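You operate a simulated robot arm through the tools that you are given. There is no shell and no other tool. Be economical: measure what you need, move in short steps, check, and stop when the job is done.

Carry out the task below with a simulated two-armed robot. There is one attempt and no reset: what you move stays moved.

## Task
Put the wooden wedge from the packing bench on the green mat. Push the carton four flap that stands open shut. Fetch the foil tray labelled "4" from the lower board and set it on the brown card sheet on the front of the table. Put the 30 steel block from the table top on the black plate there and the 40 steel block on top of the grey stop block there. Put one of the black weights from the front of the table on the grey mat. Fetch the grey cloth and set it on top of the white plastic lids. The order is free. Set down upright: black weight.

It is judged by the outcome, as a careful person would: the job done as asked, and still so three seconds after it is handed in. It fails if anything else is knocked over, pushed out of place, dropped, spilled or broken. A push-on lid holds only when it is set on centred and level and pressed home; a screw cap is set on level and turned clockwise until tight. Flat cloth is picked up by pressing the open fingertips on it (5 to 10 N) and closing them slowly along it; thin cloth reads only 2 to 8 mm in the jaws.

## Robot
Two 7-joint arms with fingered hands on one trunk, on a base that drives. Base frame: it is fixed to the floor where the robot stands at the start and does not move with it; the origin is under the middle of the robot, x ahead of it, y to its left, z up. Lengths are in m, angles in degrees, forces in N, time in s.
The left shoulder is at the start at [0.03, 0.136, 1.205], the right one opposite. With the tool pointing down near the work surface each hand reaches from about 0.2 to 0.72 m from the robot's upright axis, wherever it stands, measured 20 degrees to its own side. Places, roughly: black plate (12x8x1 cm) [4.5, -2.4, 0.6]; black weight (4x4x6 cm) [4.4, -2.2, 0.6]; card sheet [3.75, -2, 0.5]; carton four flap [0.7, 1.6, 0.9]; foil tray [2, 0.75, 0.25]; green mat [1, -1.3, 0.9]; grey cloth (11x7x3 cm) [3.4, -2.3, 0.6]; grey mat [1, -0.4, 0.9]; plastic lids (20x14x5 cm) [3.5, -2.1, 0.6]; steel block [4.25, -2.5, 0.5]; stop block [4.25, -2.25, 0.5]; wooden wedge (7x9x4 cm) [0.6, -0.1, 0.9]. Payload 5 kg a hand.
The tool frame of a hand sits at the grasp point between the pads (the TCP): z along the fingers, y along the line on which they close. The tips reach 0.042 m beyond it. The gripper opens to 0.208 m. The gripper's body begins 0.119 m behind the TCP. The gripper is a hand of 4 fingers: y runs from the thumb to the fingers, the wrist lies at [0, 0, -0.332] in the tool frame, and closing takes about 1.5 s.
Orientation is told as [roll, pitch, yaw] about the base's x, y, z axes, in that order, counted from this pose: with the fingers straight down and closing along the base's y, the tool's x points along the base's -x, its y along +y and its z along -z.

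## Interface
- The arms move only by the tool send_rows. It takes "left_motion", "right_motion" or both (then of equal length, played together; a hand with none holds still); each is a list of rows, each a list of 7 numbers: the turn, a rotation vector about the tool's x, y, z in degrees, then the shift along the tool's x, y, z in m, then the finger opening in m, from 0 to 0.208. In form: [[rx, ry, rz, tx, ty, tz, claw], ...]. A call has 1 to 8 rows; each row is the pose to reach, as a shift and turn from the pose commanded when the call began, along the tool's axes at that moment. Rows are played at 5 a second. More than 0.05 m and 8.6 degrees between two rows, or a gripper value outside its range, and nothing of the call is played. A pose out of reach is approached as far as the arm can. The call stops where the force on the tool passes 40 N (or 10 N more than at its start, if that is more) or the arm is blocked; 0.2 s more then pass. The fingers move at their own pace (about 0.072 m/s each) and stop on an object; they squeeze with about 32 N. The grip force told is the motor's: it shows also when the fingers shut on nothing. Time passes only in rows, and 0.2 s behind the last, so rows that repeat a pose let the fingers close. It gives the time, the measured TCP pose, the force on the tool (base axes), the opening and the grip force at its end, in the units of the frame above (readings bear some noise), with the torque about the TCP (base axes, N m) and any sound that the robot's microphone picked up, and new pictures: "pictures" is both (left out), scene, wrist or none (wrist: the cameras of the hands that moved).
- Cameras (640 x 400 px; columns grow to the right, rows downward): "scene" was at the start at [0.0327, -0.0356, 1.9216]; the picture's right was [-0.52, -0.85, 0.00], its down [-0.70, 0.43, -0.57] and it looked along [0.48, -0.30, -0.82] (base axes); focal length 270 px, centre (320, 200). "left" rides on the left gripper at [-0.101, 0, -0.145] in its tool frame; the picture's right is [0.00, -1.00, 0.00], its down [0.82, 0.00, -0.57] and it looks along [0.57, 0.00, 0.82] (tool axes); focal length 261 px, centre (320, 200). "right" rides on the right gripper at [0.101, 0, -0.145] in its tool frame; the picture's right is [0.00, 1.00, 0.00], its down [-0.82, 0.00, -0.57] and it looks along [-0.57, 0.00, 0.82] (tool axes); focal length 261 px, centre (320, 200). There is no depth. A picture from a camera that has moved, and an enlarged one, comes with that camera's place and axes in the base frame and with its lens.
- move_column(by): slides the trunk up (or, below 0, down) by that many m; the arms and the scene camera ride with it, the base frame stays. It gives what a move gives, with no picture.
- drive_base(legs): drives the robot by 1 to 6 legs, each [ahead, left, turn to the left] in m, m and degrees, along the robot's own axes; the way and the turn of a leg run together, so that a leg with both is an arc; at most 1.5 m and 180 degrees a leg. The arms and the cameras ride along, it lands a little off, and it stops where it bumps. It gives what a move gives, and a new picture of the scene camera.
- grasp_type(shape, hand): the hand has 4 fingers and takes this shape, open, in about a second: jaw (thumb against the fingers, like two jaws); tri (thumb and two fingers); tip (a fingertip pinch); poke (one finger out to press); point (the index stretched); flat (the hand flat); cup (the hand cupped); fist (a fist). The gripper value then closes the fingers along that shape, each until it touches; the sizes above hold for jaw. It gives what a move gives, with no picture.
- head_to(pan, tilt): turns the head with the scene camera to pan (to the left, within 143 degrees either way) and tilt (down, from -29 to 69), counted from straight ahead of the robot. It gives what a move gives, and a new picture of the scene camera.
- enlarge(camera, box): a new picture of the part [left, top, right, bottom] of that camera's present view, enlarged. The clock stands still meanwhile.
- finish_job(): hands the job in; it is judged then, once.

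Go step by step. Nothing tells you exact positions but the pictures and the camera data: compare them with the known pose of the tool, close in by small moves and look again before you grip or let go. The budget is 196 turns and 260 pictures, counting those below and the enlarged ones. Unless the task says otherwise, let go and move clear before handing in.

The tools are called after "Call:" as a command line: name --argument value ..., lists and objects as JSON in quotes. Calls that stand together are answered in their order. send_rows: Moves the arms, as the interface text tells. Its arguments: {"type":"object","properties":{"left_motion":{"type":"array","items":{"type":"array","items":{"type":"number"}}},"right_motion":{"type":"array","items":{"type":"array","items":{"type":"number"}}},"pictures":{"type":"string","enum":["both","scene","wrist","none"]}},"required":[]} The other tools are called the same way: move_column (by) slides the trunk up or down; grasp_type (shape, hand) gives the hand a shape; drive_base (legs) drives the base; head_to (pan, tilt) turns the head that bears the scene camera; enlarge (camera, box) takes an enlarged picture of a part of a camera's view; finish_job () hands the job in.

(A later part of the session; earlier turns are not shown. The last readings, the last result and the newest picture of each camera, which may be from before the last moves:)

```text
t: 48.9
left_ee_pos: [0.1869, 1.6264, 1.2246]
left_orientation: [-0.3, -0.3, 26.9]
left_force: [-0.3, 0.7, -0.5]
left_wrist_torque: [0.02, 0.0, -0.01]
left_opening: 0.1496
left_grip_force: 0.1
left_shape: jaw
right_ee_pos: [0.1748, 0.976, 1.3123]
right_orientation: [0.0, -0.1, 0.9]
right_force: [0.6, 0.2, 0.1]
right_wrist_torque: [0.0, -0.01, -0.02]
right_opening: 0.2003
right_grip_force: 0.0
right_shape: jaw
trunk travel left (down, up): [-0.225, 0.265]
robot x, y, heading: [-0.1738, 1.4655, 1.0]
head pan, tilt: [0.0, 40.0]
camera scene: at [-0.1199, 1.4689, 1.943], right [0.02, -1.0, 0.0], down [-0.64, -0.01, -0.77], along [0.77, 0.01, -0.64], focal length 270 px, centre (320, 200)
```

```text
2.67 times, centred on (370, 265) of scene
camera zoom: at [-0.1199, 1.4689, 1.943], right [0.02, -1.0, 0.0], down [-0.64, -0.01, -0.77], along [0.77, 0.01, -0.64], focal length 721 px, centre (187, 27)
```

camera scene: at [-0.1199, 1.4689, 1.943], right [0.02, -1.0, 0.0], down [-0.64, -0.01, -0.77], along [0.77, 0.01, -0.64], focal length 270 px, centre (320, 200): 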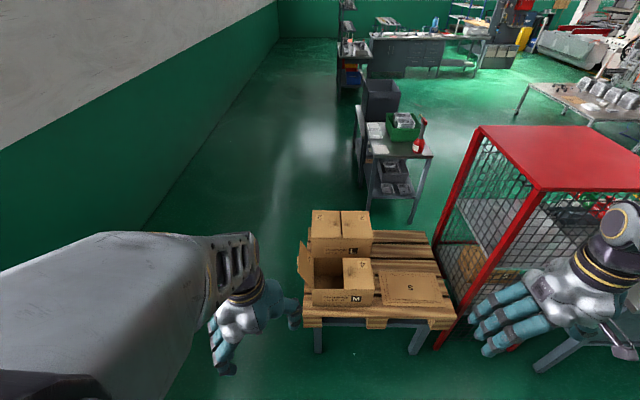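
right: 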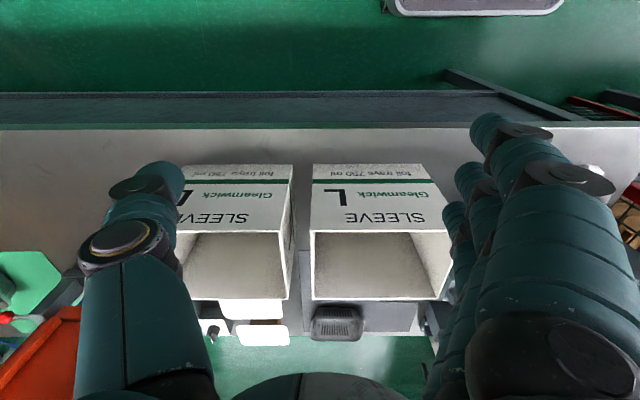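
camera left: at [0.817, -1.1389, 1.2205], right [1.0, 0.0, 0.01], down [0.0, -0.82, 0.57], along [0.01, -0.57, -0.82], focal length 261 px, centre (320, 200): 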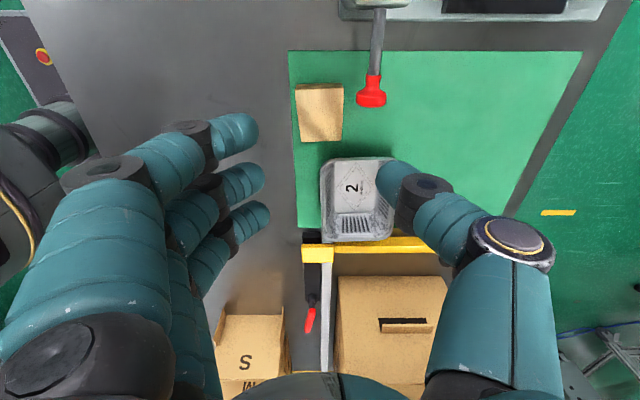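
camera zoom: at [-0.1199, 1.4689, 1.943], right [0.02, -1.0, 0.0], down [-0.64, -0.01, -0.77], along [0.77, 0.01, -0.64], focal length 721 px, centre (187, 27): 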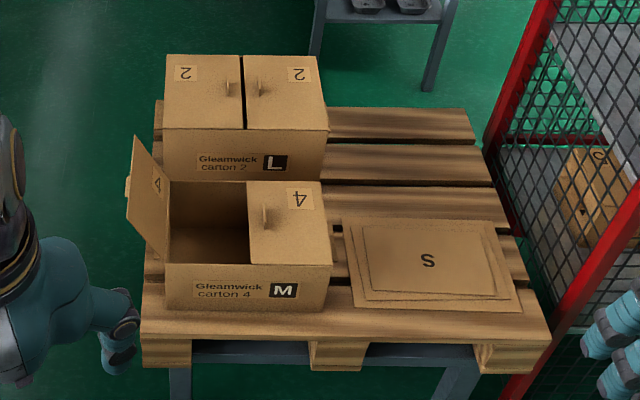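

Carton 4 has its left flap (hinged at +y side, y≈1.51, z≈0.80) leaning outward, free edge near [0.7, 1.6, 0.9]. I'll drive forward and push it over from the outside with closed left fingers.

Call:
drive_base --legs '[[0.26, 0, -1]]'

Call:
grasp_type --hand "left" --shape "fist"

Call:
send_rows --left_motion '[[0, 0, 8, 0, 0.0, 0, 0.0], [0, 0, 16, 0, 0.0, 0, 0.0], [0, 0, 24, 0, 0.0, 0, 0.0], [0, 0, 27, 0, 0.0, 0, 0.0], [0, 0, 27, 0, 0.0, 0, 0.0], [0, 0, 27, 0, 0.0, 0, 0.0]]'

```text
t: 50.8
left_ee_pos: [0.4514, 1.6207, 1.224]
left_orientation: [-0.4, -0.4, 25.8]
left_force: [0.8, 0.7, -0.1]
left_wrist_torque: [-0.02, 0.11, 0.0]
left_opening: 0.1495
left_grip_force: 0.1
left_shape: jaw
right_ee_pos: [0.4274, 0.9709, 1.3127]
right_orientation: [0.0, 0.1, -0.1]
right_force: [0.1, 0.1, 0.0]
right_wrist_torque: [-0.02, 0.12, 0.03]
right_opening: 0.2003
right_grip_force: 0.0
right_shape: jaw
trunk travel left (down, up): [-0.225, 0.265]
robot x, y, heading: [0.084, 1.4679, -0.3]
head pan, tilt: [0.0, 40.0]
camera scene: at [0.1427, 1.4697, 1.943], right [0.0, -1.0, 0.0], down [-0.64, 0.0, -0.77], along [0.77, 0.0, -0.64], focal length 270 px, centre (320, 200)
```

scene: 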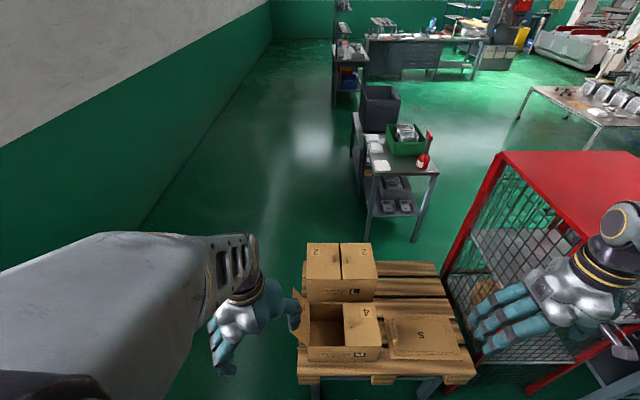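

```text
t: 51.7
left_ee_pos: [0.4509, 1.6214, 1.2248]
left_orientation: [-0.3, -0.3, 25.9]
left_force: [0.2, 0.8, -0.4]
left_wrist_torque: [0.06, 0.02, 0.02]
left_opening: 0.0
left_grip_force: 0.0
left_shape: fist
right_ee_pos: [0.4258, 0.9706, 1.3116]
right_orientation: [0.0, 0.0, -0.1]
right_force: [0.0, 0.0, -0.2]
right_wrist_torque: [-0.03, 0.0, 0.01]
right_opening: 0.2003
right_grip_force: 0.2
right_shape: jaw
trunk travel left (down, up): [-0.225, 0.265]
robot x, y, heading: [0.0862, 1.4686, -0.1]
head pan, tilt: [0.0, 40.0]
```

```text
t: 53.1
left_ee_pos: [0.4521, 1.6212, 1.2238]
left_orientation: [0.0, -0.4, -1.1]
left_force: [0.6, -1.5, -0.2]
left_wrist_torque: [0.04, -0.01, -0.01]
left_opening: 0.0003
left_grip_force: 0.1
left_shape: fist
right_ee_pos: [0.4255, 0.9722, 1.3116]
right_orientation: [0.0, 0.0, -0.1]
right_force: [0.4, 0.2, 0.9]
right_wrist_torque: [-0.02, 0.01, 0.01]
right_opening: 0.2003
right_grip_force: 0.1
right_shape: jaw
trunk travel left (down, up): [-0.225, 0.265]
robot x, y, heading: [0.0853, 1.4665, -0.1]
head pan, tilt: [0.0, 40.0]
camera scene: at [0.141, 1.4697, 1.943], right [0.0, -1.0, 0.0], down [-0.64, 0.0, -0.77], along [0.77, 0.0, -0.64], focal length 270 px, centre (320, 200)
camera left: at [0.5508, 1.621, 1.3693], right [-0.01, -1.0, 0.0], down [-0.82, 0.01, 0.57], along [-0.57, 0.01, -0.82], focal length 261 px, centre (320, 200)
```

scene: 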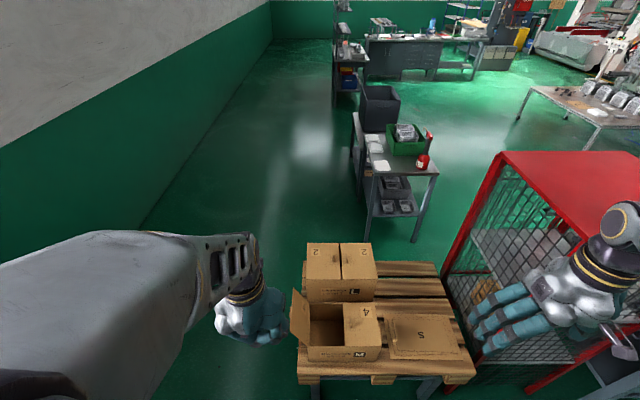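
left: 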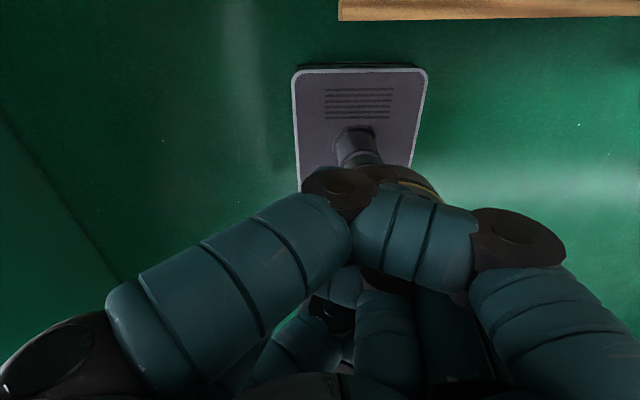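

Call:
enlarge --camera "scene" --box '[200, 230, 420, 385]'

```text
2.58 times, centred on (310, 308) of scene
camera zoom: at [0.141, 1.4697, 1.943], right [0.0, -1.0, 0.0], down [-0.64, 0.0, -0.77], along [0.77, 0.0, -0.64], focal length 697 px, centre (346, -77)
```

zoom: 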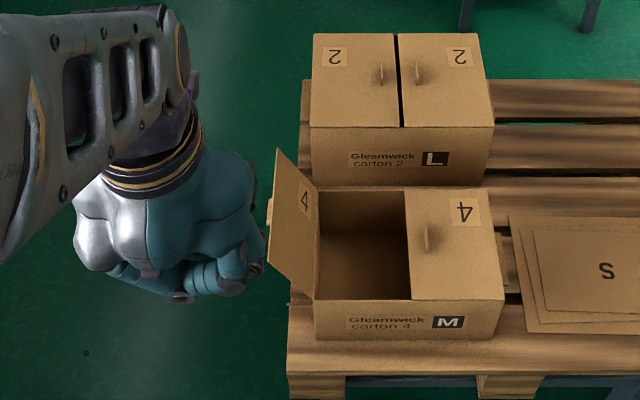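

Box top edge is at z≈0.80, hinge y≈1.518, flap free edge at y≈1.583, z≈0.925, x .60–.79. Moving the fist to the outer side of the flap.

Call:
send_rows --left_motion '[[0, 0, 0, -0.03, 0.035, 0, 0.0], [0, 0, 0, -0.06, 0.07, 0.0, 0.0], [0, 0, 0, -0.1, 0.1, 0.0, 0.0], [0, 0, 0, -0.145, 0.1, 0.0, 0.0], [0, 0, 0, -0.19, 0.1, 0.01, 0.0], [0, 0, 0, -0.235, 0.1, 0.03, 0.0], [0, 0, 0, -0.24, 0.1, 0.08, 0.0], [0, 0, 0, -0.24, 0.1, 0.13, 0.0]]'

```text
refused: row 7 steps farther than a row can; nothing moved
```

Call:
send_rows --left_motion '[[0, 0, 0, -0.03, 0.035, 0, 0.0], [0, 0, 0, -0.06, 0.07, 0.0, 0.0], [0, 0, 0, -0.1, 0.1, 0.0, 0.0], [0, 0, 0, -0.145, 0.1, 0.0, 0.0], [0, 0, 0, -0.19, 0.1, 0.01, 0.0], [0, 0, 0, -0.235, 0.1, 0.03, 0.0], [0, 0, 0, -0.24, 0.1, 0.075, 0.0], [0, 0, 0, -0.24, 0.1, 0.12, 0.0]]'

```text
t: 54.9
left_ee_pos: [0.6963, 1.719, 1.1053]
left_orientation: [-0.2, -0.3, -1.1]
left_force: [1.4, -0.2, 0.0]
left_wrist_torque: [0.03, 0.19, -0.02]
left_opening: 0.0
left_grip_force: 0.0
left_shape: fist
right_ee_pos: [0.4281, 0.9714, 1.3115]
right_orientation: [0.0, 0.1, 0.0]
right_force: [1.3, -0.4, 0.2]
right_wrist_torque: [-0.04, 0.15, 0.01]
right_opening: 0.2002
right_grip_force: 0.0
right_shape: jaw
trunk travel left (down, up): [-0.225, 0.265]
robot x, y, heading: [0.0831, 1.4709, -0.1]
head pan, tilt: [0.0, 40.0]
camera scene: at [0.144, 1.4706, 1.9428], right [0.0, -1.0, 0.0], down [-0.64, 0.0, -0.76], along [0.76, 0.0, -0.64], focal length 270 px, centre (320, 200)
camera left: at [0.7958, 1.7175, 1.2501], right [-0.01, -1.0, 0.0], down [-0.82, 0.01, 0.57], along [-0.57, 0.01, -0.82], focal length 261 px, centre (320, 200)
```

scene: 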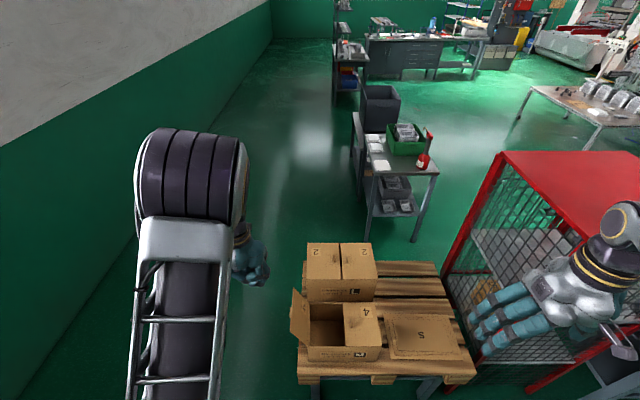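
left: 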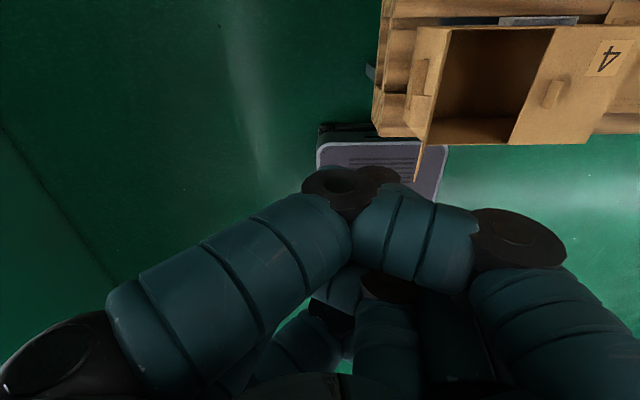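

Call:
send_rows --left_motion '[[0, 0, 0, 0, 0, 0.045, 0.0], [0, 0, 0, 0, 0, 0.09, 0.0], [0, 0, 0, 0, 0, 0.135, 0.0], [0, 0, 0, 0, 0, 0.18, 0.0], [0, 0, 0, 0, 0, 0.2, 0.0], [0, 0, 0, 0, -0.03, 0.2, 0.0], [0, 0, 0, 0, -0.06, 0.2, 0.0], [0, 0, 0, 0, -0.08, 0.2, 0.0]]'

```text
t: 56.7
left_ee_pos: [0.6943, 1.6359, 0.9073]
left_orientation: [-0.2, -0.4, -1.1]
left_force: [-0.2, -1.3, 0.6]
left_wrist_torque: [0.06, -0.01, 0.01]
left_opening: 0.0
left_grip_force: 0.1
left_shape: fist
right_ee_pos: [0.4266, 0.9697, 1.3127]
right_orientation: [0.1, -0.1, 0.0]
right_force: [-0.6, -1.0, -0.6]
right_wrist_torque: [0.07, -0.01, 0.0]
right_opening: 0.2002
right_grip_force: 0.1
right_shape: jaw
trunk travel left (down, up): [-0.225, 0.265]
robot x, y, heading: [0.0861, 1.4679, 0.1]
head pan, tilt: [0.0, 40.0]
camera scene: at [0.1411, 1.4686, 1.943], right [0.0, -1.0, 0.0], down [-0.64, 0.0, -0.77], along [0.77, 0.0, -0.64], focal length 270 px, centre (320, 200)
camera left: at [0.7937, 1.6359, 1.0509], right [-0.01, -1.0, 0.0], down [-0.82, 0.01, 0.57], along [-0.57, 0.01, -0.82], focal length 261 px, centre (320, 200)
```

scene: 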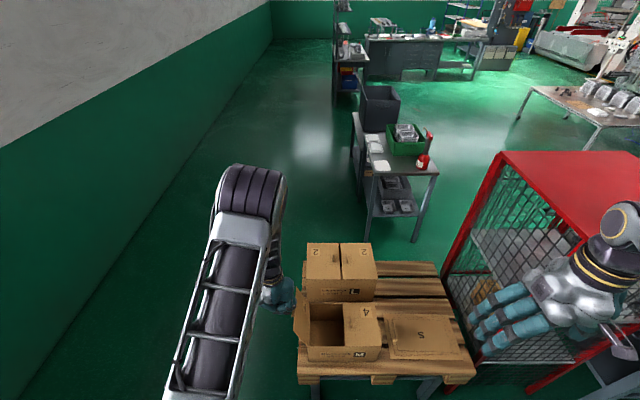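
left: 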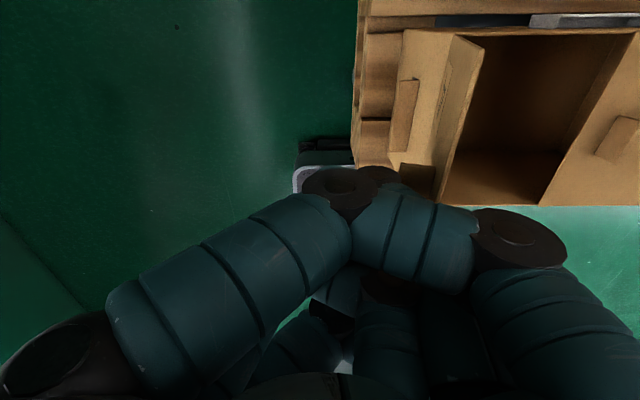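

Continuing to push the flap over, slowly.

Call:
send_rows --left_motion '[[0, 0, 0, 0, -0.025, 0.0, 0.0], [0, 0, 0, 0, -0.05, -0.005, 0.0], [0, 0, 0, 0, -0.075, -0.01, 0.0], [0, 0, 0, 0, -0.1, -0.01, 0.0], [0, 0, 0, 0, -0.12, -0.01, 0.0]]'

```text
t: 57.9
left_ee_pos: [0.6923, 1.5158, 0.9166]
left_orientation: [-0.1, -0.4, -1.0]
left_force: [0.8, -0.1, -0.5]
left_wrist_torque: [0.05, -0.07, 0.0]
left_opening: 0.0
left_grip_force: 0.0
left_shape: fist
right_ee_pos: [0.4272, 0.9704, 1.3122]
right_orientation: [0.1, 0.0, 0.0]
right_force: [-0.4, 0.4, 0.6]
right_wrist_torque: [0.03, -0.01, -0.03]
right_opening: 0.2005
right_grip_force: 0.1
right_shape: jaw
trunk travel left (down, up): [-0.225, 0.265]
robot x, y, heading: [0.0826, 1.4676, -0.1]
head pan, tilt: [0.0, 40.0]
camera scene: at [0.1411, 1.4692, 1.943], right [0.0, -1.0, 0.0], down [-0.64, 0.0, -0.77], along [0.77, 0.0, -0.64], focal length 270 px, centre (320, 200)
camera left: at [0.7913, 1.5162, 1.0611], right [-0.01, -1.0, 0.0], down [-0.82, 0.01, 0.57], along [-0.57, 0.01, -0.82], focal length 261 px, centre (320, 200)
```

scene: 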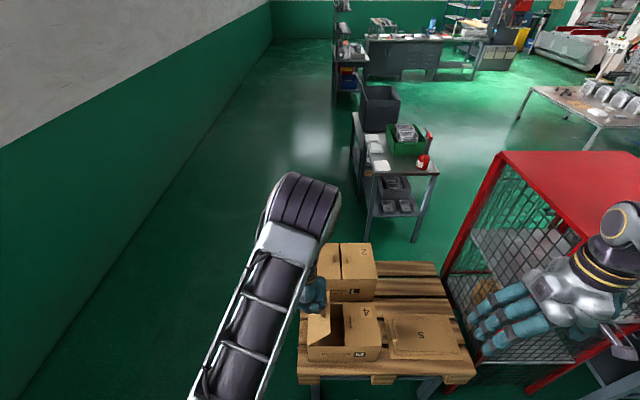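
left: 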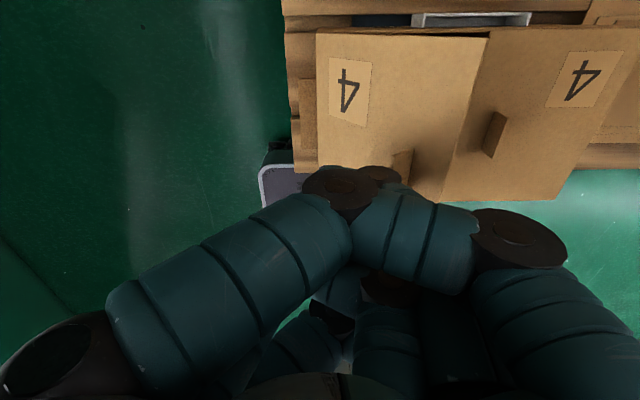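

Flap folding over. Moving over it and pressing down.

Call:
send_rows --left_motion '[[0, 0, 0, 0, -0.03, 0.0, 0.0], [0, 0, 0, 0, -0.05, 0.015, 0.0], [0, 0, 0, 0, -0.06, 0.035, 0.0], [0, 0, 0, 0, -0.06, 0.05, 0.0], [0, 0, 0, 0, -0.06, 0.06, 0.0]]'

```text
t: 59.1
left_ee_pos: [0.6911, 1.4567, 0.8561]
left_orientation: [-0.1, -0.3, -1.1]
left_force: [0.7, -0.2, 0.2]
left_wrist_torque: [0.07, 0.02, 0.01]
left_opening: 0.0001
left_grip_force: 0.0
left_shape: fist
right_ee_pos: [0.4258, 0.9707, 1.3128]
right_orientation: [0.0, 0.0, -0.1]
right_force: [0.6, -0.3, -0.7]
right_wrist_torque: [0.01, 0.0, 0.03]
right_opening: 0.2002
right_grip_force: 0.1
right_shape: jaw
trunk travel left (down, up): [-0.225, 0.265]
robot x, y, heading: [0.0848, 1.4638, -0.2]
head pan, tilt: [0.0, 40.0]
camera scene: at [0.1416, 1.4695, 1.943], right [0.0, -1.0, 0.0], down [-0.64, 0.0, -0.77], along [0.77, 0.0, -0.64], focal length 270 px, centre (320, 200)
camera left: at [0.7902, 1.4559, 1.001], right [-0.01, -1.0, 0.0], down [-0.82, 0.01, 0.57], along [-0.57, 0.01, -0.82], focal length 261 px, centre (320, 200)
```

scene: 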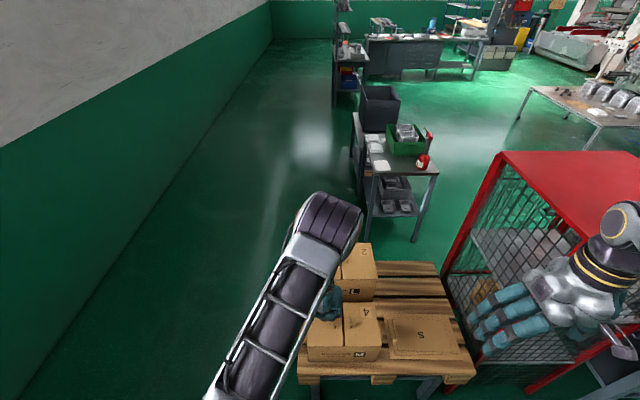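
left: 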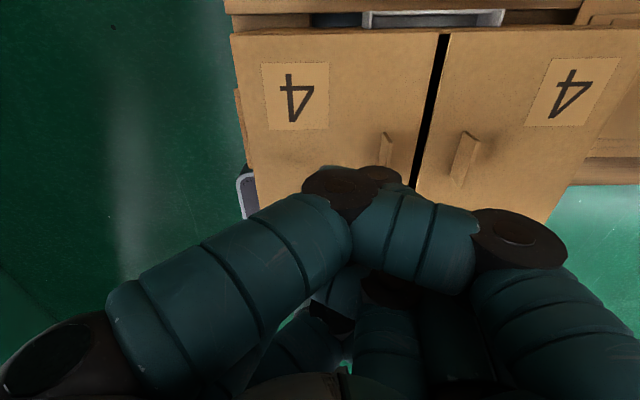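

Almost shut. Pressing down gently until contact.

Call:
send_rows --left_motion '[[0, 0, 0, 0, 0, 0.006, 0.0], [0, 0, 0, 0, 0, 0.012, 0.0], [0, 0, 0, 0, 0, 0.018, 0.0], [0, 0, 0, 0, 0, 0.024, 0.0], [0, 0, 0, 0, 0, 0.03, 0.0], [0, 0, 0, 0, 0, 0.036, 0.0]]' --pictures "wrist"

```text
t: 60.5
left_ee_pos: [0.6908, 1.4572, 0.8206]
left_orientation: [-0.1, -0.4, -1.1]
left_force: [-0.4, 0.1, 0.4]
left_wrist_torque: [0.03, 0.01, -0.01]
left_opening: 0.0
left_grip_force: 0.2
left_shape: fist
right_ee_pos: [0.4267, 0.9715, 1.312]
right_orientation: [0.1, 0.1, 0.0]
right_force: [0.4, 0.7, 0.6]
right_wrist_torque: [-0.02, 0.01, 0.02]
right_opening: 0.2003
right_grip_force: 0.0
right_shape: jaw
trunk travel left (down, up): [-0.225, 0.265]
robot x, y, heading: [0.0855, 1.4677, 0.0]
head pan, tilt: [0.0, 40.0]
camera left: at [0.7906, 1.4557, 0.9654], right [-0.01, -1.0, 0.0], down [-0.82, 0.01, 0.57], along [-0.57, 0.01, -0.82], focal length 261 px, centre (320, 200)
```

left: 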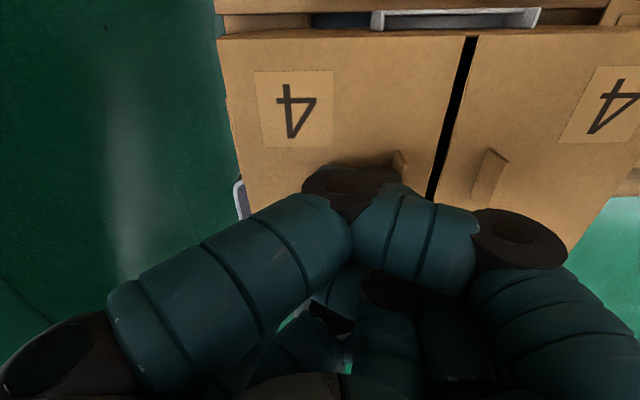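

Call:
send_rows --left_motion '[[0, 0, 0, 0, 0, 0.005, 0.0], [0, 0, 0, 0, 0, 0.01, 0.0], [0, 0, 0, 0, 0, 0.015, 0.0], [0, 0, 0, 0, 0, 0.02, 0.0], [0, 0, 0, 0, 0, 0.025, 0.0], [0, 0, 0, 0, 0, 0.03, 0.0]]' --pictures "wrist"

```text
t: 61.2
left_ee_pos: [0.693, 1.4532, 0.8127]
left_orientation: [-0.5, -0.6, -1.2]
left_force: [-8.9, 0.6, 31.1]
left_wrist_torque: [-0.81, 0.3, -0.13]
left_opening: 0.0002
left_grip_force: 0.1
left_shape: fist
right_ee_pos: [0.4265, 0.9705, 1.3128]
right_orientation: [0.1, -0.1, 0.1]
right_force: [0.1, -0.3, 0.1]
right_wrist_torque: [-0.04, 0.04, 0.02]
right_opening: 0.2002
right_grip_force: 0.1
right_shape: jaw
trunk travel left (down, up): [-0.225, 0.265]
robot x, y, heading: [0.0843, 1.4698, -0.2]
head pan, tilt: [0.0, 40.0]
stopped in row 3 (left hand): the force on the tool passed its limit at 44 N (the readings are from after the stop); the commanded pose is now the measured one
camera left: at [0.7909, 1.4536, 0.9578], right [-0.02, -1.0, 0.01], down [-0.83, 0.02, 0.56], along [-0.56, 0.0, -0.83], focal length 261 px, centre (320, 200)
```

left: 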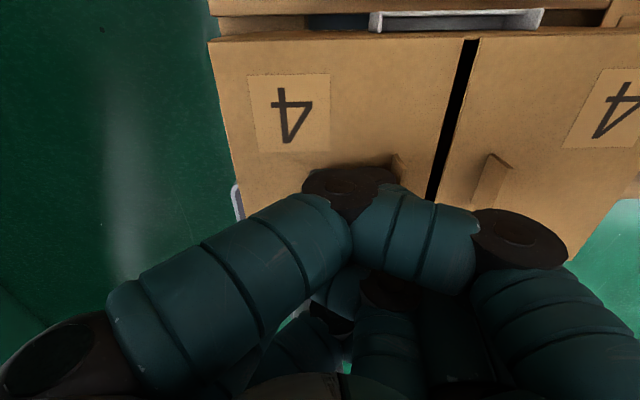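

Firm contact: flap pressed shut. Lifting clear.

Call:
send_rows --left_motion '[[0, 0, 0, 0, 0, -0.03, 0.0], [0, 0, 0, 0, 0, -0.08, 0.0], [0, 0, 0, 0.0, 0, -0.13, 0.0], [0, 0, 0, 0.02, 0, -0.17, 0.0], [0, 0, 0, 0.05, 0, -0.21, 0.0], [0, 0, 0, 0.09, 0.02, -0.24, 0.0], [0, 0, 0, 0.13, 0.04, -0.26, 0.0], [0, 0, 0, 0.175, 0.06, -0.27, 0.0]]' --pictures "none"

Call:
enlarge --camera "scene" --box '[200, 230, 480, 385]'

```text
refused: row 6 steps farther than a row can; nothing moved
```

```text
2.29 times, centred on (340, 308) of scene
camera zoom: at [0.1387, 1.4703, 1.9433], right [0.0, -1.0, 0.0], down [-0.64, 0.0, -0.77], along [0.77, 0.0, -0.64], focal length 618 px, centre (274, -46)
```

zoom: 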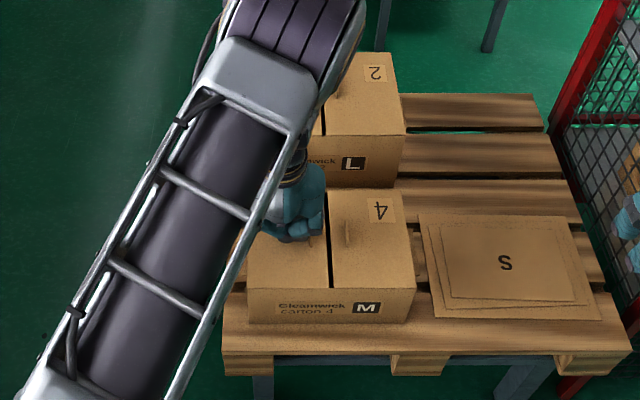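

Call:
send_rows --left_motion '[[0, 0, 0, 0, 0, -0.03, 0.0], [0, 0, 0, 0, 0, -0.075, 0.0], [0, 0, 0, 0.0, 0, -0.12, 0.0], [0, 0, 0, 0.01, 0, -0.16, 0.0], [0, 0, 0, 0.03, 0, -0.2, 0.0], [0, 0, 0, 0.06, 0.02, -0.23, 0.0], [0, 0, 0, 0.1, 0.03, -0.25, 0.0], [0, 0, 0, 0.14, 0.05, -0.26, 0.0]]' --pictures "none"

Call:
enlarge --camera "scene" --box '[200, 230, 480, 385]'

```text
t: 63.0
left_ee_pos: [0.5508, 1.5112, 1.0696]
left_orientation: [-0.4, -0.7, -1.1]
left_force: [0.0, 1.5, -0.1]
left_wrist_torque: [-0.09, -0.06, 0.02]
left_opening: 0.0003
left_grip_force: 0.0
left_shape: fist
right_ee_pos: [0.425, 0.9723, 1.3141]
right_orientation: [-0.2, 0.0, -0.1]
right_force: [0.2, 0.9, -0.1]
right_wrist_torque: [-0.16, -0.06, -0.04]
right_opening: 0.2002
right_grip_force: 0.0
right_shape: jaw
trunk travel left (down, up): [-0.225, 0.265]
robot x, y, heading: [0.0832, 1.4655, -0.0]
head pan, tilt: [0.0, 40.0]
```

```text
2.29 times, centred on (340, 308) of scene
camera zoom: at [0.1396, 1.4719, 1.9431], right [0.0, -1.0, 0.0], down [-0.64, 0.0, -0.77], along [0.77, 0.0, -0.64], focal length 618 px, centre (274, -46)
```

zoom: 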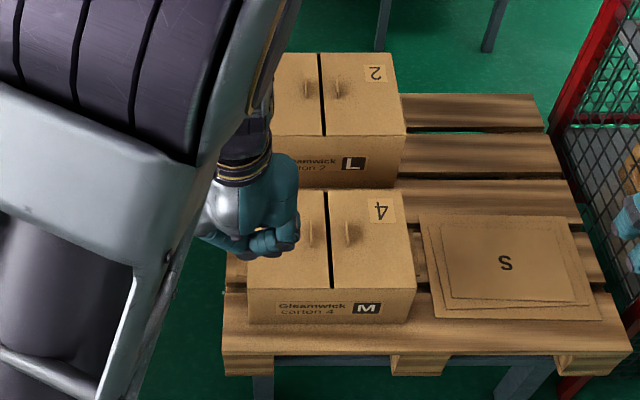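

Carton four is shut. Next is the foil tray "4" on the low board near [2, 0.75]. I'll back off, go round the pallet on the left, and look.

Call:
grasp_type --hand "left" --shape "jaw"

Call:
drive_base --legs '[[-0.2, 0, 0], [0, 0.85, 0], [1.2, 0, 0]]'

Call:
head_to --pan -55 --tilt 35

```text
t: 63.9
left_ee_pos: [0.5509, 1.5086, 1.0686]
left_orientation: [-0.3, -0.6, -1.1]
left_force: [-0.2, -0.5, -0.2]
left_wrist_torque: [-0.02, -0.03, 0.01]
left_opening: 0.2079
left_grip_force: 0.0
left_shape: jaw
right_ee_pos: [0.4252, 0.9701, 1.3135]
right_orientation: [0.1, -0.1, -0.2]
right_force: [0.7, -0.2, 0.5]
right_wrist_torque: [0.04, -0.04, 0.0]
right_opening: 0.2004
right_grip_force: 0.0
right_shape: jaw
trunk travel left (down, up): [-0.225, 0.265]
robot x, y, heading: [0.0845, 1.4683, 0.1]
head pan, tilt: [0.0, 40.0]
```

```text
t: 75.3
left_ee_pos: [1.5526, 2.3577, 1.0682]
left_orientation: [-0.3, -0.5, -0.7]
left_force: [-0.3, -0.4, 0.8]
left_wrist_torque: [0.0, 0.04, 0.01]
left_opening: 0.2077
left_grip_force: 0.0
left_shape: jaw
right_ee_pos: [1.4312, 1.8188, 1.311]
right_orientation: [0.0, 0.0, 0.3]
right_force: [0.2, 0.2, -0.3]
right_wrist_torque: [0.01, 0.04, 0.02]
right_opening: 0.2004
right_grip_force: 0.1
right_shape: jaw
trunk travel left (down, up): [-0.225, 0.265]
robot x, y, heading: [1.0879, 2.3166, 0.2]
head pan, tilt: [0.0, 40.0]
camera scene: at [1.1432, 2.3157, 1.943], right [0.01, -1.0, 0.0], down [-0.64, 0.0, -0.77], along [0.77, 0.0, -0.64], focal length 270 px, centre (320, 200)
```

scene: 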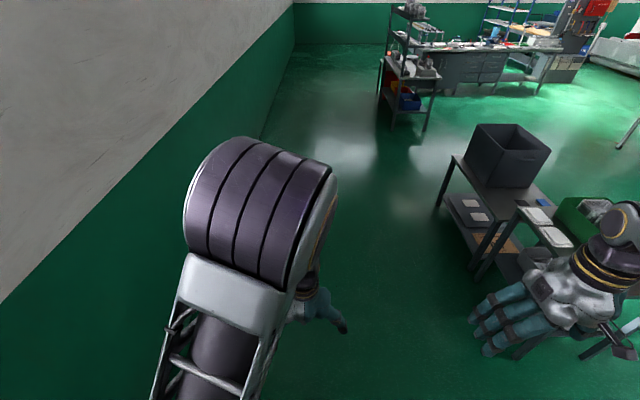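

```text
t: 76.5
left_ee_pos: [1.552, 2.3576, 1.0695]
left_orientation: [-0.3, -0.5, -0.7]
left_force: [-0.4, -0.2, -0.4]
left_wrist_torque: [-0.01, 0.01, -0.01]
left_opening: 0.208
left_grip_force: 0.0
left_shape: jaw
right_ee_pos: [1.4308, 1.8182, 1.313]
right_orientation: [0.0, -0.1, 0.3]
right_force: [-0.6, 0.6, 1.1]
right_wrist_torque: [0.01, -0.03, -0.02]
right_opening: 0.2002
right_grip_force: 0.2
right_shape: jaw
trunk travel left (down, up): [-0.225, 0.265]
robot x, y, heading: [1.0858, 2.3113, 0.3]
head pan, tilt: [-55.0, 35.0]
camera scene: at [1.1084, 2.2434, 1.9506], right [-0.82, -0.58, 0.0], down [-0.33, 0.47, -0.82], along [0.47, -0.67, -0.57], focal length 270 px, centre (320, 200)
```

scene: 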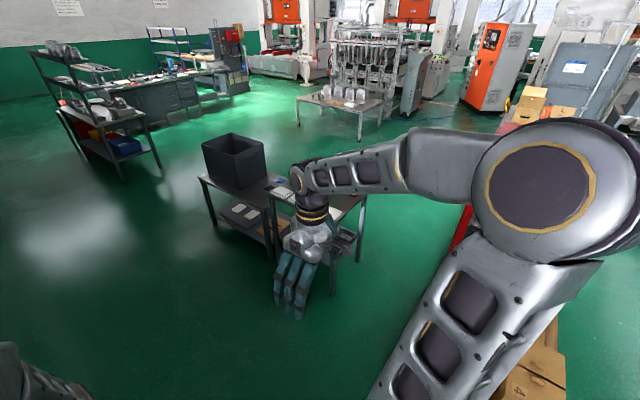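

Call:
drive_base --legs '[[0, 0, -60], [0.3, 0, 0]]'

Call:
head_to --pan 5 --tilt 35

```text
t: 81.2
left_ee_pos: [1.5108, 1.6674, 1.069]
left_orientation: [-0.3, -0.5, -60.8]
left_force: [0.1, -0.3, -0.8]
left_wrist_torque: [0.12, 0.06, 0.0]
left_opening: 0.2078
left_grip_force: 0.1
left_shape: jaw
right_ee_pos: [0.9824, 1.5041, 1.3122]
right_orientation: [0.0, 0.1, -59.9]
right_force: [0.3, -1.3, -0.2]
right_wrist_torque: [0.1, 0.06, -0.05]
right_opening: 0.2006
right_grip_force: 0.0
right_shape: jaw
trunk travel left (down, up): [-0.225, 0.265]
robot x, y, heading: [1.2378, 2.0493, -59.6]
head pan, tilt: [-55.0, 35.0]
camera scene: at [1.1885, 1.9974, 1.9505], right [-0.91, 0.42, 0.0], down [0.24, 0.52, -0.82], along [-0.34, -0.74, -0.57], focal length 270 px, centre (320, 200)
```

scene: 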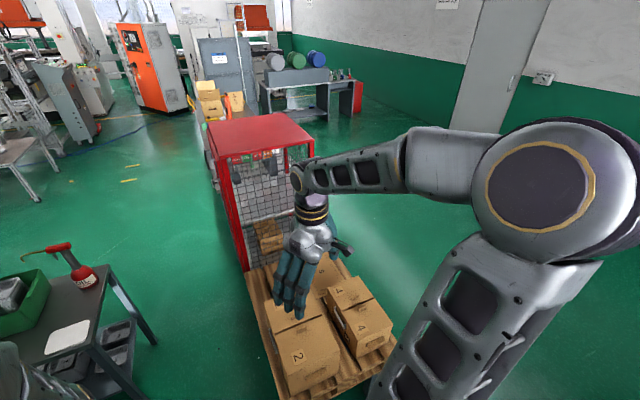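

```text
t: 82.5
left_ee_pos: [1.5092, 1.6682, 1.0679]
left_orientation: [-0.3, -0.5, -60.8]
left_force: [-0.8, 0.7, 0.2]
left_wrist_torque: [-0.05, 0.01, -0.04]
left_opening: 0.2079
left_grip_force: 0.0
left_shape: jaw
right_ee_pos: [0.9813, 1.5051, 1.312]
right_orientation: [0.0, 0.1, -59.8]
right_force: [0.6, 1.4, -0.9]
right_wrist_torque: [-0.02, 0.0, 0.01]
right_opening: 0.2
right_grip_force: 0.1
right_shape: jaw
trunk travel left (down, up): [-0.225, 0.265]
robot x, y, heading: [1.2374, 2.049, -59.7]
head pan, tilt: [5.0, 35.0]
camera scene: at [1.2751, 2.007, 1.9506], right [-0.82, -0.58, 0.0], down [-0.33, 0.47, -0.82], along [0.47, -0.67, -0.57], focal length 270 px, centre (320, 200)
```

scene: 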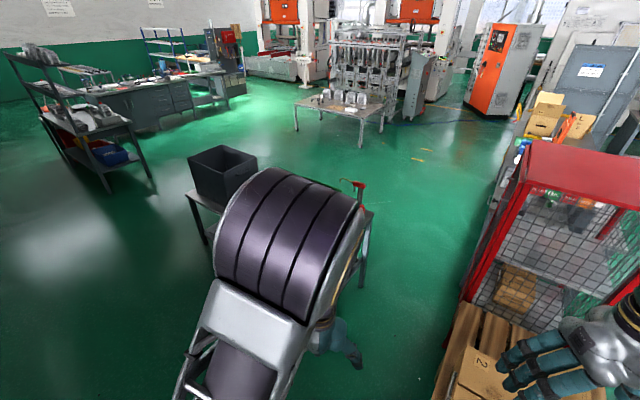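

Call:
send_rows --left_motion '[[0, 0, 0, 0.015, 0.042, -0.01, 0.15], [0, 0, 0, 0.03, 0.084, -0.02, 0.15], [0, 0, 0, 0.045, 0.126, -0.03, 0.15], [0, 0, 0, 0.06, 0.168, -0.04, 0.15], [0, 0, 0, 0.075, 0.21, -0.05, 0.15], [0, 0, 0, 0.09, 0.252, -0.06, 0.15], [0, 0, 0, 0.1, 0.294, -0.07, 0.15], [0, 0, 0, 0.1, 0.33, -0.08, 0.15]]' --pictures "none"

Call:
head_to --pan 15 --tilt 42

```text
t: 84.3
left_ee_pos: [1.7506, 1.9189, 1.1461]
left_orientation: [-0.3, -0.5, -60.8]
left_force: [0.9, 0.8, 0.0]
left_wrist_torque: [-0.04, 0.12, -0.01]
left_opening: 0.1504
left_grip_force: 0.1
left_shape: jaw
right_ee_pos: [0.9818, 1.5064, 1.3127]
right_orientation: [0.0, 0.0, -59.8]
right_force: [0.3, 0.4, 0.3]
right_wrist_torque: [-0.04, 0.06, -0.01]
right_opening: 0.2004
right_grip_force: 0.0
right_shape: jaw
trunk travel left (down, up): [-0.225, 0.265]
robot x, y, heading: [1.2387, 2.0496, -59.8]
head pan, tilt: [5.0, 35.0]
```

```text
t: 85.1
left_ee_pos: [1.749, 1.9175, 1.1457]
left_orientation: [-0.4, -0.5, -60.7]
left_force: [-0.4, -0.1, 0.5]
left_wrist_torque: [0.04, 0.03, -0.01]
left_opening: 0.1504
left_grip_force: 0.1
left_shape: jaw
right_ee_pos: [0.9818, 1.5056, 1.3132]
right_orientation: [0.1, 0.0, -59.8]
right_force: [-0.5, -0.1, -0.2]
right_wrist_torque: [0.01, 0.01, -0.01]
right_opening: 0.2004
right_grip_force: 0.1
right_shape: jaw
trunk travel left (down, up): [-0.225, 0.265]
robot x, y, heading: [1.2389, 2.0469, -59.7]
head pan, tilt: [15.0, 42.0]
camera scene: at [1.2835, 2.0196, 1.9401], right [-0.7, -0.71, 0.0], down [-0.47, 0.47, -0.74], along [0.53, -0.52, -0.67], focal length 270 px, centre (320, 200)
```

scene: 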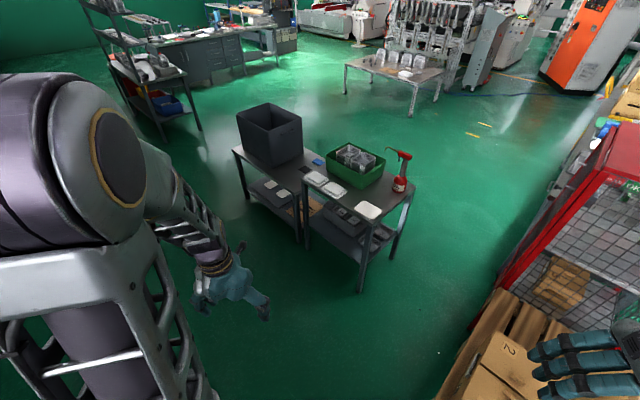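

Call:
enlarge --camera "scene" --box '[225, 95, 425, 305]'

```text
1.90 times, centred on (325, 200) of scene
camera zoom: at [1.2835, 2.0196, 1.9401], right [-0.7, -0.71, 0.0], down [-0.47, 0.47, -0.74], along [0.53, -0.52, -0.67], focal length 515 px, centre (310, 200)
```

zoom: 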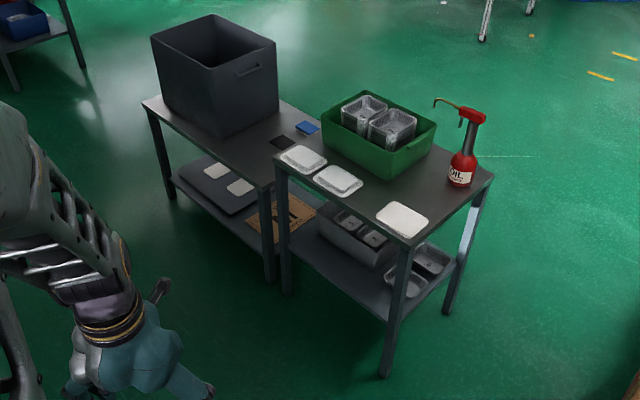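

Table B spans x 1.84–2.44, y 0.6–1.05, top z≈0.82, with the trays on its lower board at the -x end. I'll drive to its corner on the -x side and look at the trays.

Call:
drive_base --legs '[[0.415, 0.117, 0], [0.4, -0.27, 0], [0, 0, 30]]'

Call:
head_to --pan -15 --tilt 60

```text
t: 91.7
left_ee_pos: [2.0251, 1.4048, 1.1461]
left_orientation: [-0.3, -0.6, -30.6]
left_force: [-0.4, -0.7, 0.2]
left_wrist_torque: [-0.02, -0.03, 0.0]
left_opening: 0.1503
left_grip_force: 0.0
left_shape: jaw
right_ee_pos: [1.5693, 0.6626, 1.3127]
right_orientation: [0.0, 0.0, -29.5]
right_force: [-0.3, 0.1, 0.7]
right_wrist_torque: [0.03, 0.01, -0.02]
right_opening: 0.2001
right_grip_force: 0.1
right_shape: jaw
trunk travel left (down, up): [-0.225, 0.265]
robot x, y, heading: [1.5147, 1.2656, -29.5]
head pan, tilt: [15.0, 42.0]
camera scene: at [1.5723, 1.2588, 1.9401], right [-0.25, -0.97, 0.0], down [-0.65, 0.17, -0.74], along [0.72, -0.19, -0.67], focal length 270 px, centre (320, 200)
```

scene: 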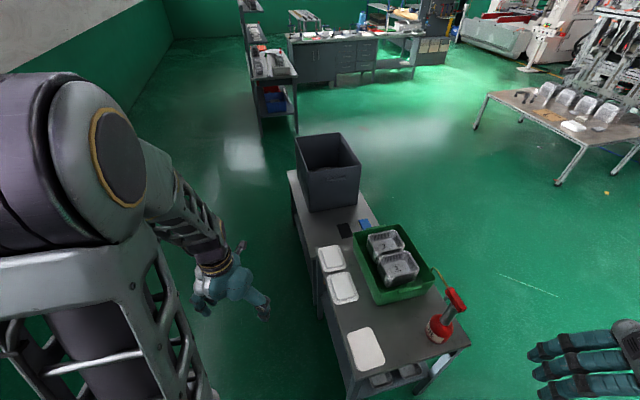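

```text
t: 92.6
left_ee_pos: [2.0252, 1.4046, 1.1463]
left_orientation: [-0.3, -0.6, -30.7]
left_force: [0.3, -0.4, -0.2]
left_wrist_torque: [-0.02, 0.0, -0.03]
left_opening: 0.1506
left_grip_force: 0.0
left_shape: jaw
right_ee_pos: [1.5688, 0.6621, 1.3123]
right_orientation: [0.1, 0.0, -29.5]
right_force: [0.5, -0.5, -0.6]
right_wrist_torque: [0.0, 0.02, 0.01]
right_opening: 0.2002
right_grip_force: 0.0
right_shape: jaw
trunk travel left (down, up): [-0.225, 0.265]
robot x, y, heading: [1.5164, 1.2622, -29.8]
head pan, tilt: [-15.0, 60.0]
camera scene: at [1.5387, 1.2329, 1.9163], right [-0.7, -0.71, 0.0], down [-0.62, 0.61, -0.5], along [0.36, -0.35, -0.87], focal length 270 px, centre (320, 200)
```

scene: 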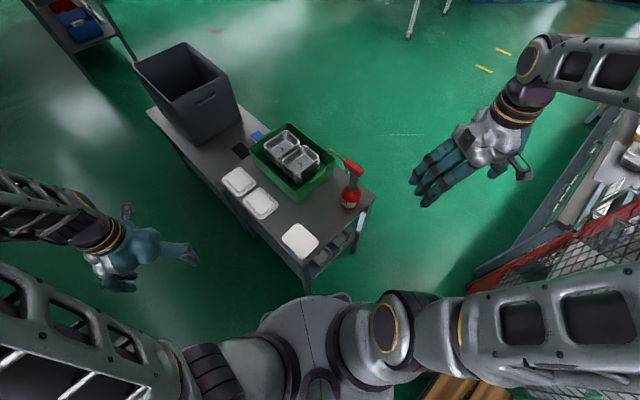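

Trays are just visible under the top at its -x end, near [1.97, 0.81] and [1.97, 0.63]. I'll lower the trunk and bring the right hand low with its wrist camera to view the shelf.

Call:
move_column --by -0.22

Call:
send_rows --right_motion '[[0, 0, -7, 0, 0, 0.04, 0.2], [0, 0, -14, 0, 0, 0.08, 0.2], [0, 0, -21, 0, 0, 0.12, 0.2], [0, 0, -29.5, 0, 0, 0.16, 0.2], [0, 0, -29.5, 0, 0.0, 0.2, 0.2], [0, 0, -29.5, 0, 0.0, 0.24, 0.2]]' --pictures "both"

```text
t: 95.0
left_ee_pos: [2.0246, 1.4052, 0.9267]
left_orientation: [-0.3, -0.5, -30.6]
left_force: [0.6, -0.5, 0.7]
left_wrist_torque: [0.01, 0.0, 0.0]
left_opening: 0.1506
left_grip_force: 0.1
left_shape: jaw
right_ee_pos: [1.568, 0.6618, 1.0931]
right_orientation: [0.0, 0.0, -29.4]
right_force: [-0.9, -0.6, 0.6]
right_wrist_torque: [-0.01, -0.02, -0.02]
right_opening: 0.2
right_grip_force: 0.0
right_shape: jaw
trunk travel left (down, up): [-0.005, 0.485]
robot x, y, heading: [1.5157, 1.2629, -29.2]
head pan, tilt: [-15.0, 60.0]
```

```text
t: 96.4
left_ee_pos: [2.0251, 1.4041, 0.9256]
left_orientation: [-0.3, -0.5, -30.6]
left_force: [0.5, -0.4, -0.2]
left_wrist_torque: [0.08, -0.01, 0.02]
left_opening: 0.1503
left_grip_force: 0.0
left_shape: jaw
right_ee_pos: [1.5691, 0.6615, 0.8513]
right_orientation: [0.0, 0.0, 0.0]
right_force: [-0.5, 0.1, -0.6]
right_wrist_torque: [0.11, 0.04, 0.01]
right_opening: 0.2002
right_grip_force: 0.0
right_shape: jaw
trunk travel left (down, up): [-0.005, 0.485]
robot x, y, heading: [1.5165, 1.2628, -29.8]
head pan, tilt: [-15.0, 60.0]
camera scene: at [1.5389, 1.2317, 1.6962], right [-0.7, -0.71, 0.0], down [-0.62, 0.61, -0.5], along [0.36, -0.35, -0.87], focal length 270 px, centre (320, 200)
camera right: at [1.4682, 0.6615, 0.9968], right [0.0, 1.0, 0.0], down [0.82, 0.0, 0.57], along [0.57, 0.0, -0.82], focal length 261 px, centre (320, 200)
```

scene: 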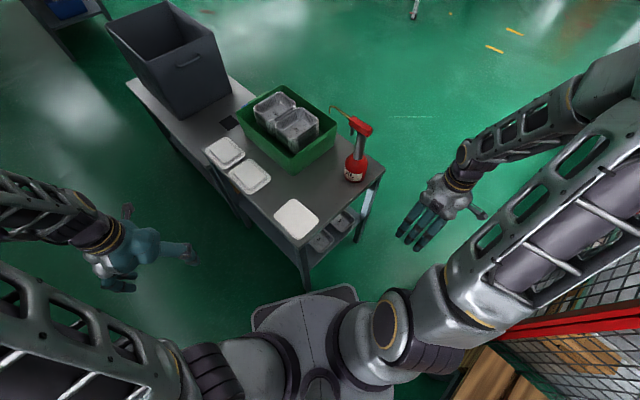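
right: 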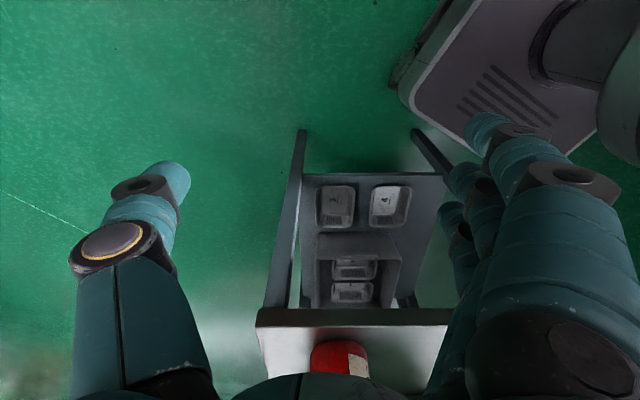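

Call:
enlarge --camera "right" --box '[280, 160, 460, 320]'

```text
2.50 times, centred on (370, 240) of right
camera zoom: at [1.4682, 0.6615, 0.9968], right [0.0, 1.0, 0.0], down [0.82, 0.0, 0.57], along [0.57, 0.0, -0.82], focal length 652 px, centre (195, 100)
```

zoom: 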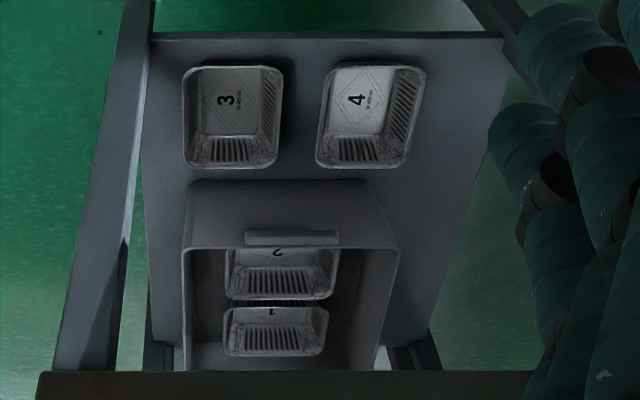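

Tray "4" is the +y one of the two (about x 1.90–2.06, y 0.83–0.95). I'll get a second view to fix its height.

Call:
enlarge --camera "scene" --box '[260, 180, 400, 290]'

```text
3.64 times, centred on (330, 235) of scene
camera zoom: at [1.5389, 1.2317, 1.6962], right [-0.7, -0.71, 0.0], down [-0.62, 0.61, -0.5], along [0.36, -0.35, -0.87], focal length 983 px, centre (284, 73)
```

zoom: 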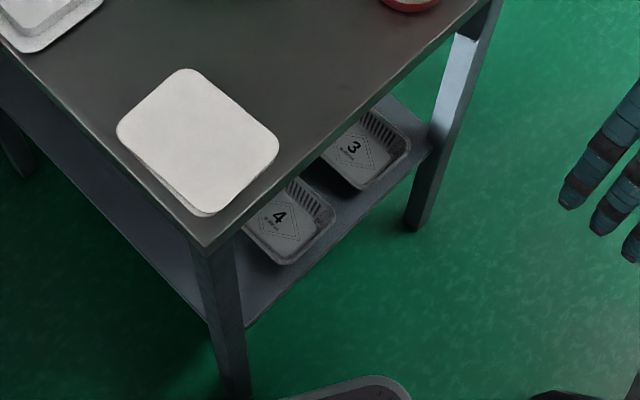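

The board's top seems near z≈0.31 and the tray rim near 0.35, tray centre about [1.945, 0.878]. I'll tilt the right hand 40° forward and approach from outside.

Call:
send_rows --right_motion '[[0, -5, 0, -0.0, 0.03, 0.03, 0.14], [0, -10, 0, 0.0, 0.06, 0.06, 0.14], [0, -15, 0, 0.0, 0.09, 0.09, 0.14], [0, -20, 0, 0.0, 0.12, 0.12, 0.14], [0, -25, 0, -0.02, 0.15, 0.15, 0.14], [0, -30, 0, -0.04, 0.18, 0.18, 0.14], [0, -35, 0, -0.06, 0.2, 0.21, 0.14], [0, -40, 0, -0.07, 0.216, 0.24, 0.14]]' --pictures "both"

```text
t: 98.2
left_ee_pos: [2.0268, 1.403, 0.9252]
left_orientation: [-0.3, -0.5, -30.7]
left_force: [2.9, -1.3, -1.1]
left_wrist_torque: [0.09, 0.41, 0.0]
left_opening: 0.1503
left_grip_force: 0.1
left_shape: jaw
right_ee_pos: [1.6394, 0.8768, 0.6142]
right_orientation: [0.2, -39.9, -0.1]
right_force: [-1.4, -0.6, -0.8]
right_wrist_torque: [0.02, -0.31, 0.03]
right_opening: 0.1404
right_grip_force: 0.1
right_shape: jaw
right hand out of reach, approached as far as the arm can: row 3, 4, 5, 6, 7
trunk travel left (down, up): [-0.005, 0.485]
robot x, y, heading: [1.5181, 1.2632, -29.7]
head pan, tilt: [-15.0, 60.0]
camera scene: at [1.5418, 1.2326, 1.6963], right [-0.7, -0.71, 0.0], down [-0.62, 0.61, -0.5], along [0.35, -0.35, -0.87], focal length 270 px, centre (320, 200)
camera right: at [1.4691, 0.8787, 0.6599], right [0.0, 1.0, 0.0], down [0.26, -0.01, 0.96], along [0.96, 0.0, -0.26], focal length 261 px, centre (320, 200)
```

scene: 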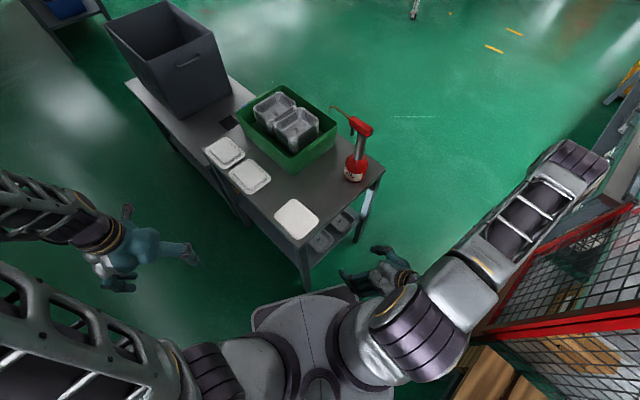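
right: 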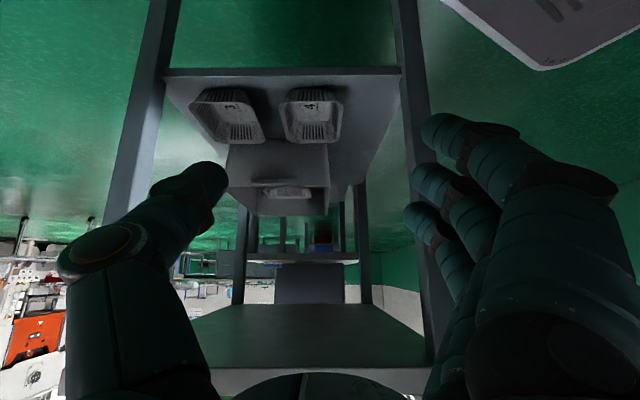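

Call:
enlarge --camera "right" --box '[160, 55, 400, 205]'

```text
2.67 times, centred on (280, 130) of right
camera zoom: at [1.4691, 0.8787, 0.6599], right [0.0, 1.0, 0.0], down [0.26, -0.01, 0.96], along [0.96, 0.0, -0.26], focal length 695 px, centre (427, 387)
```

zoom: 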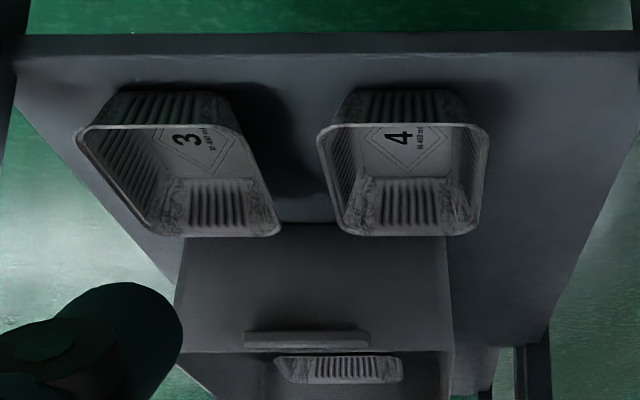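

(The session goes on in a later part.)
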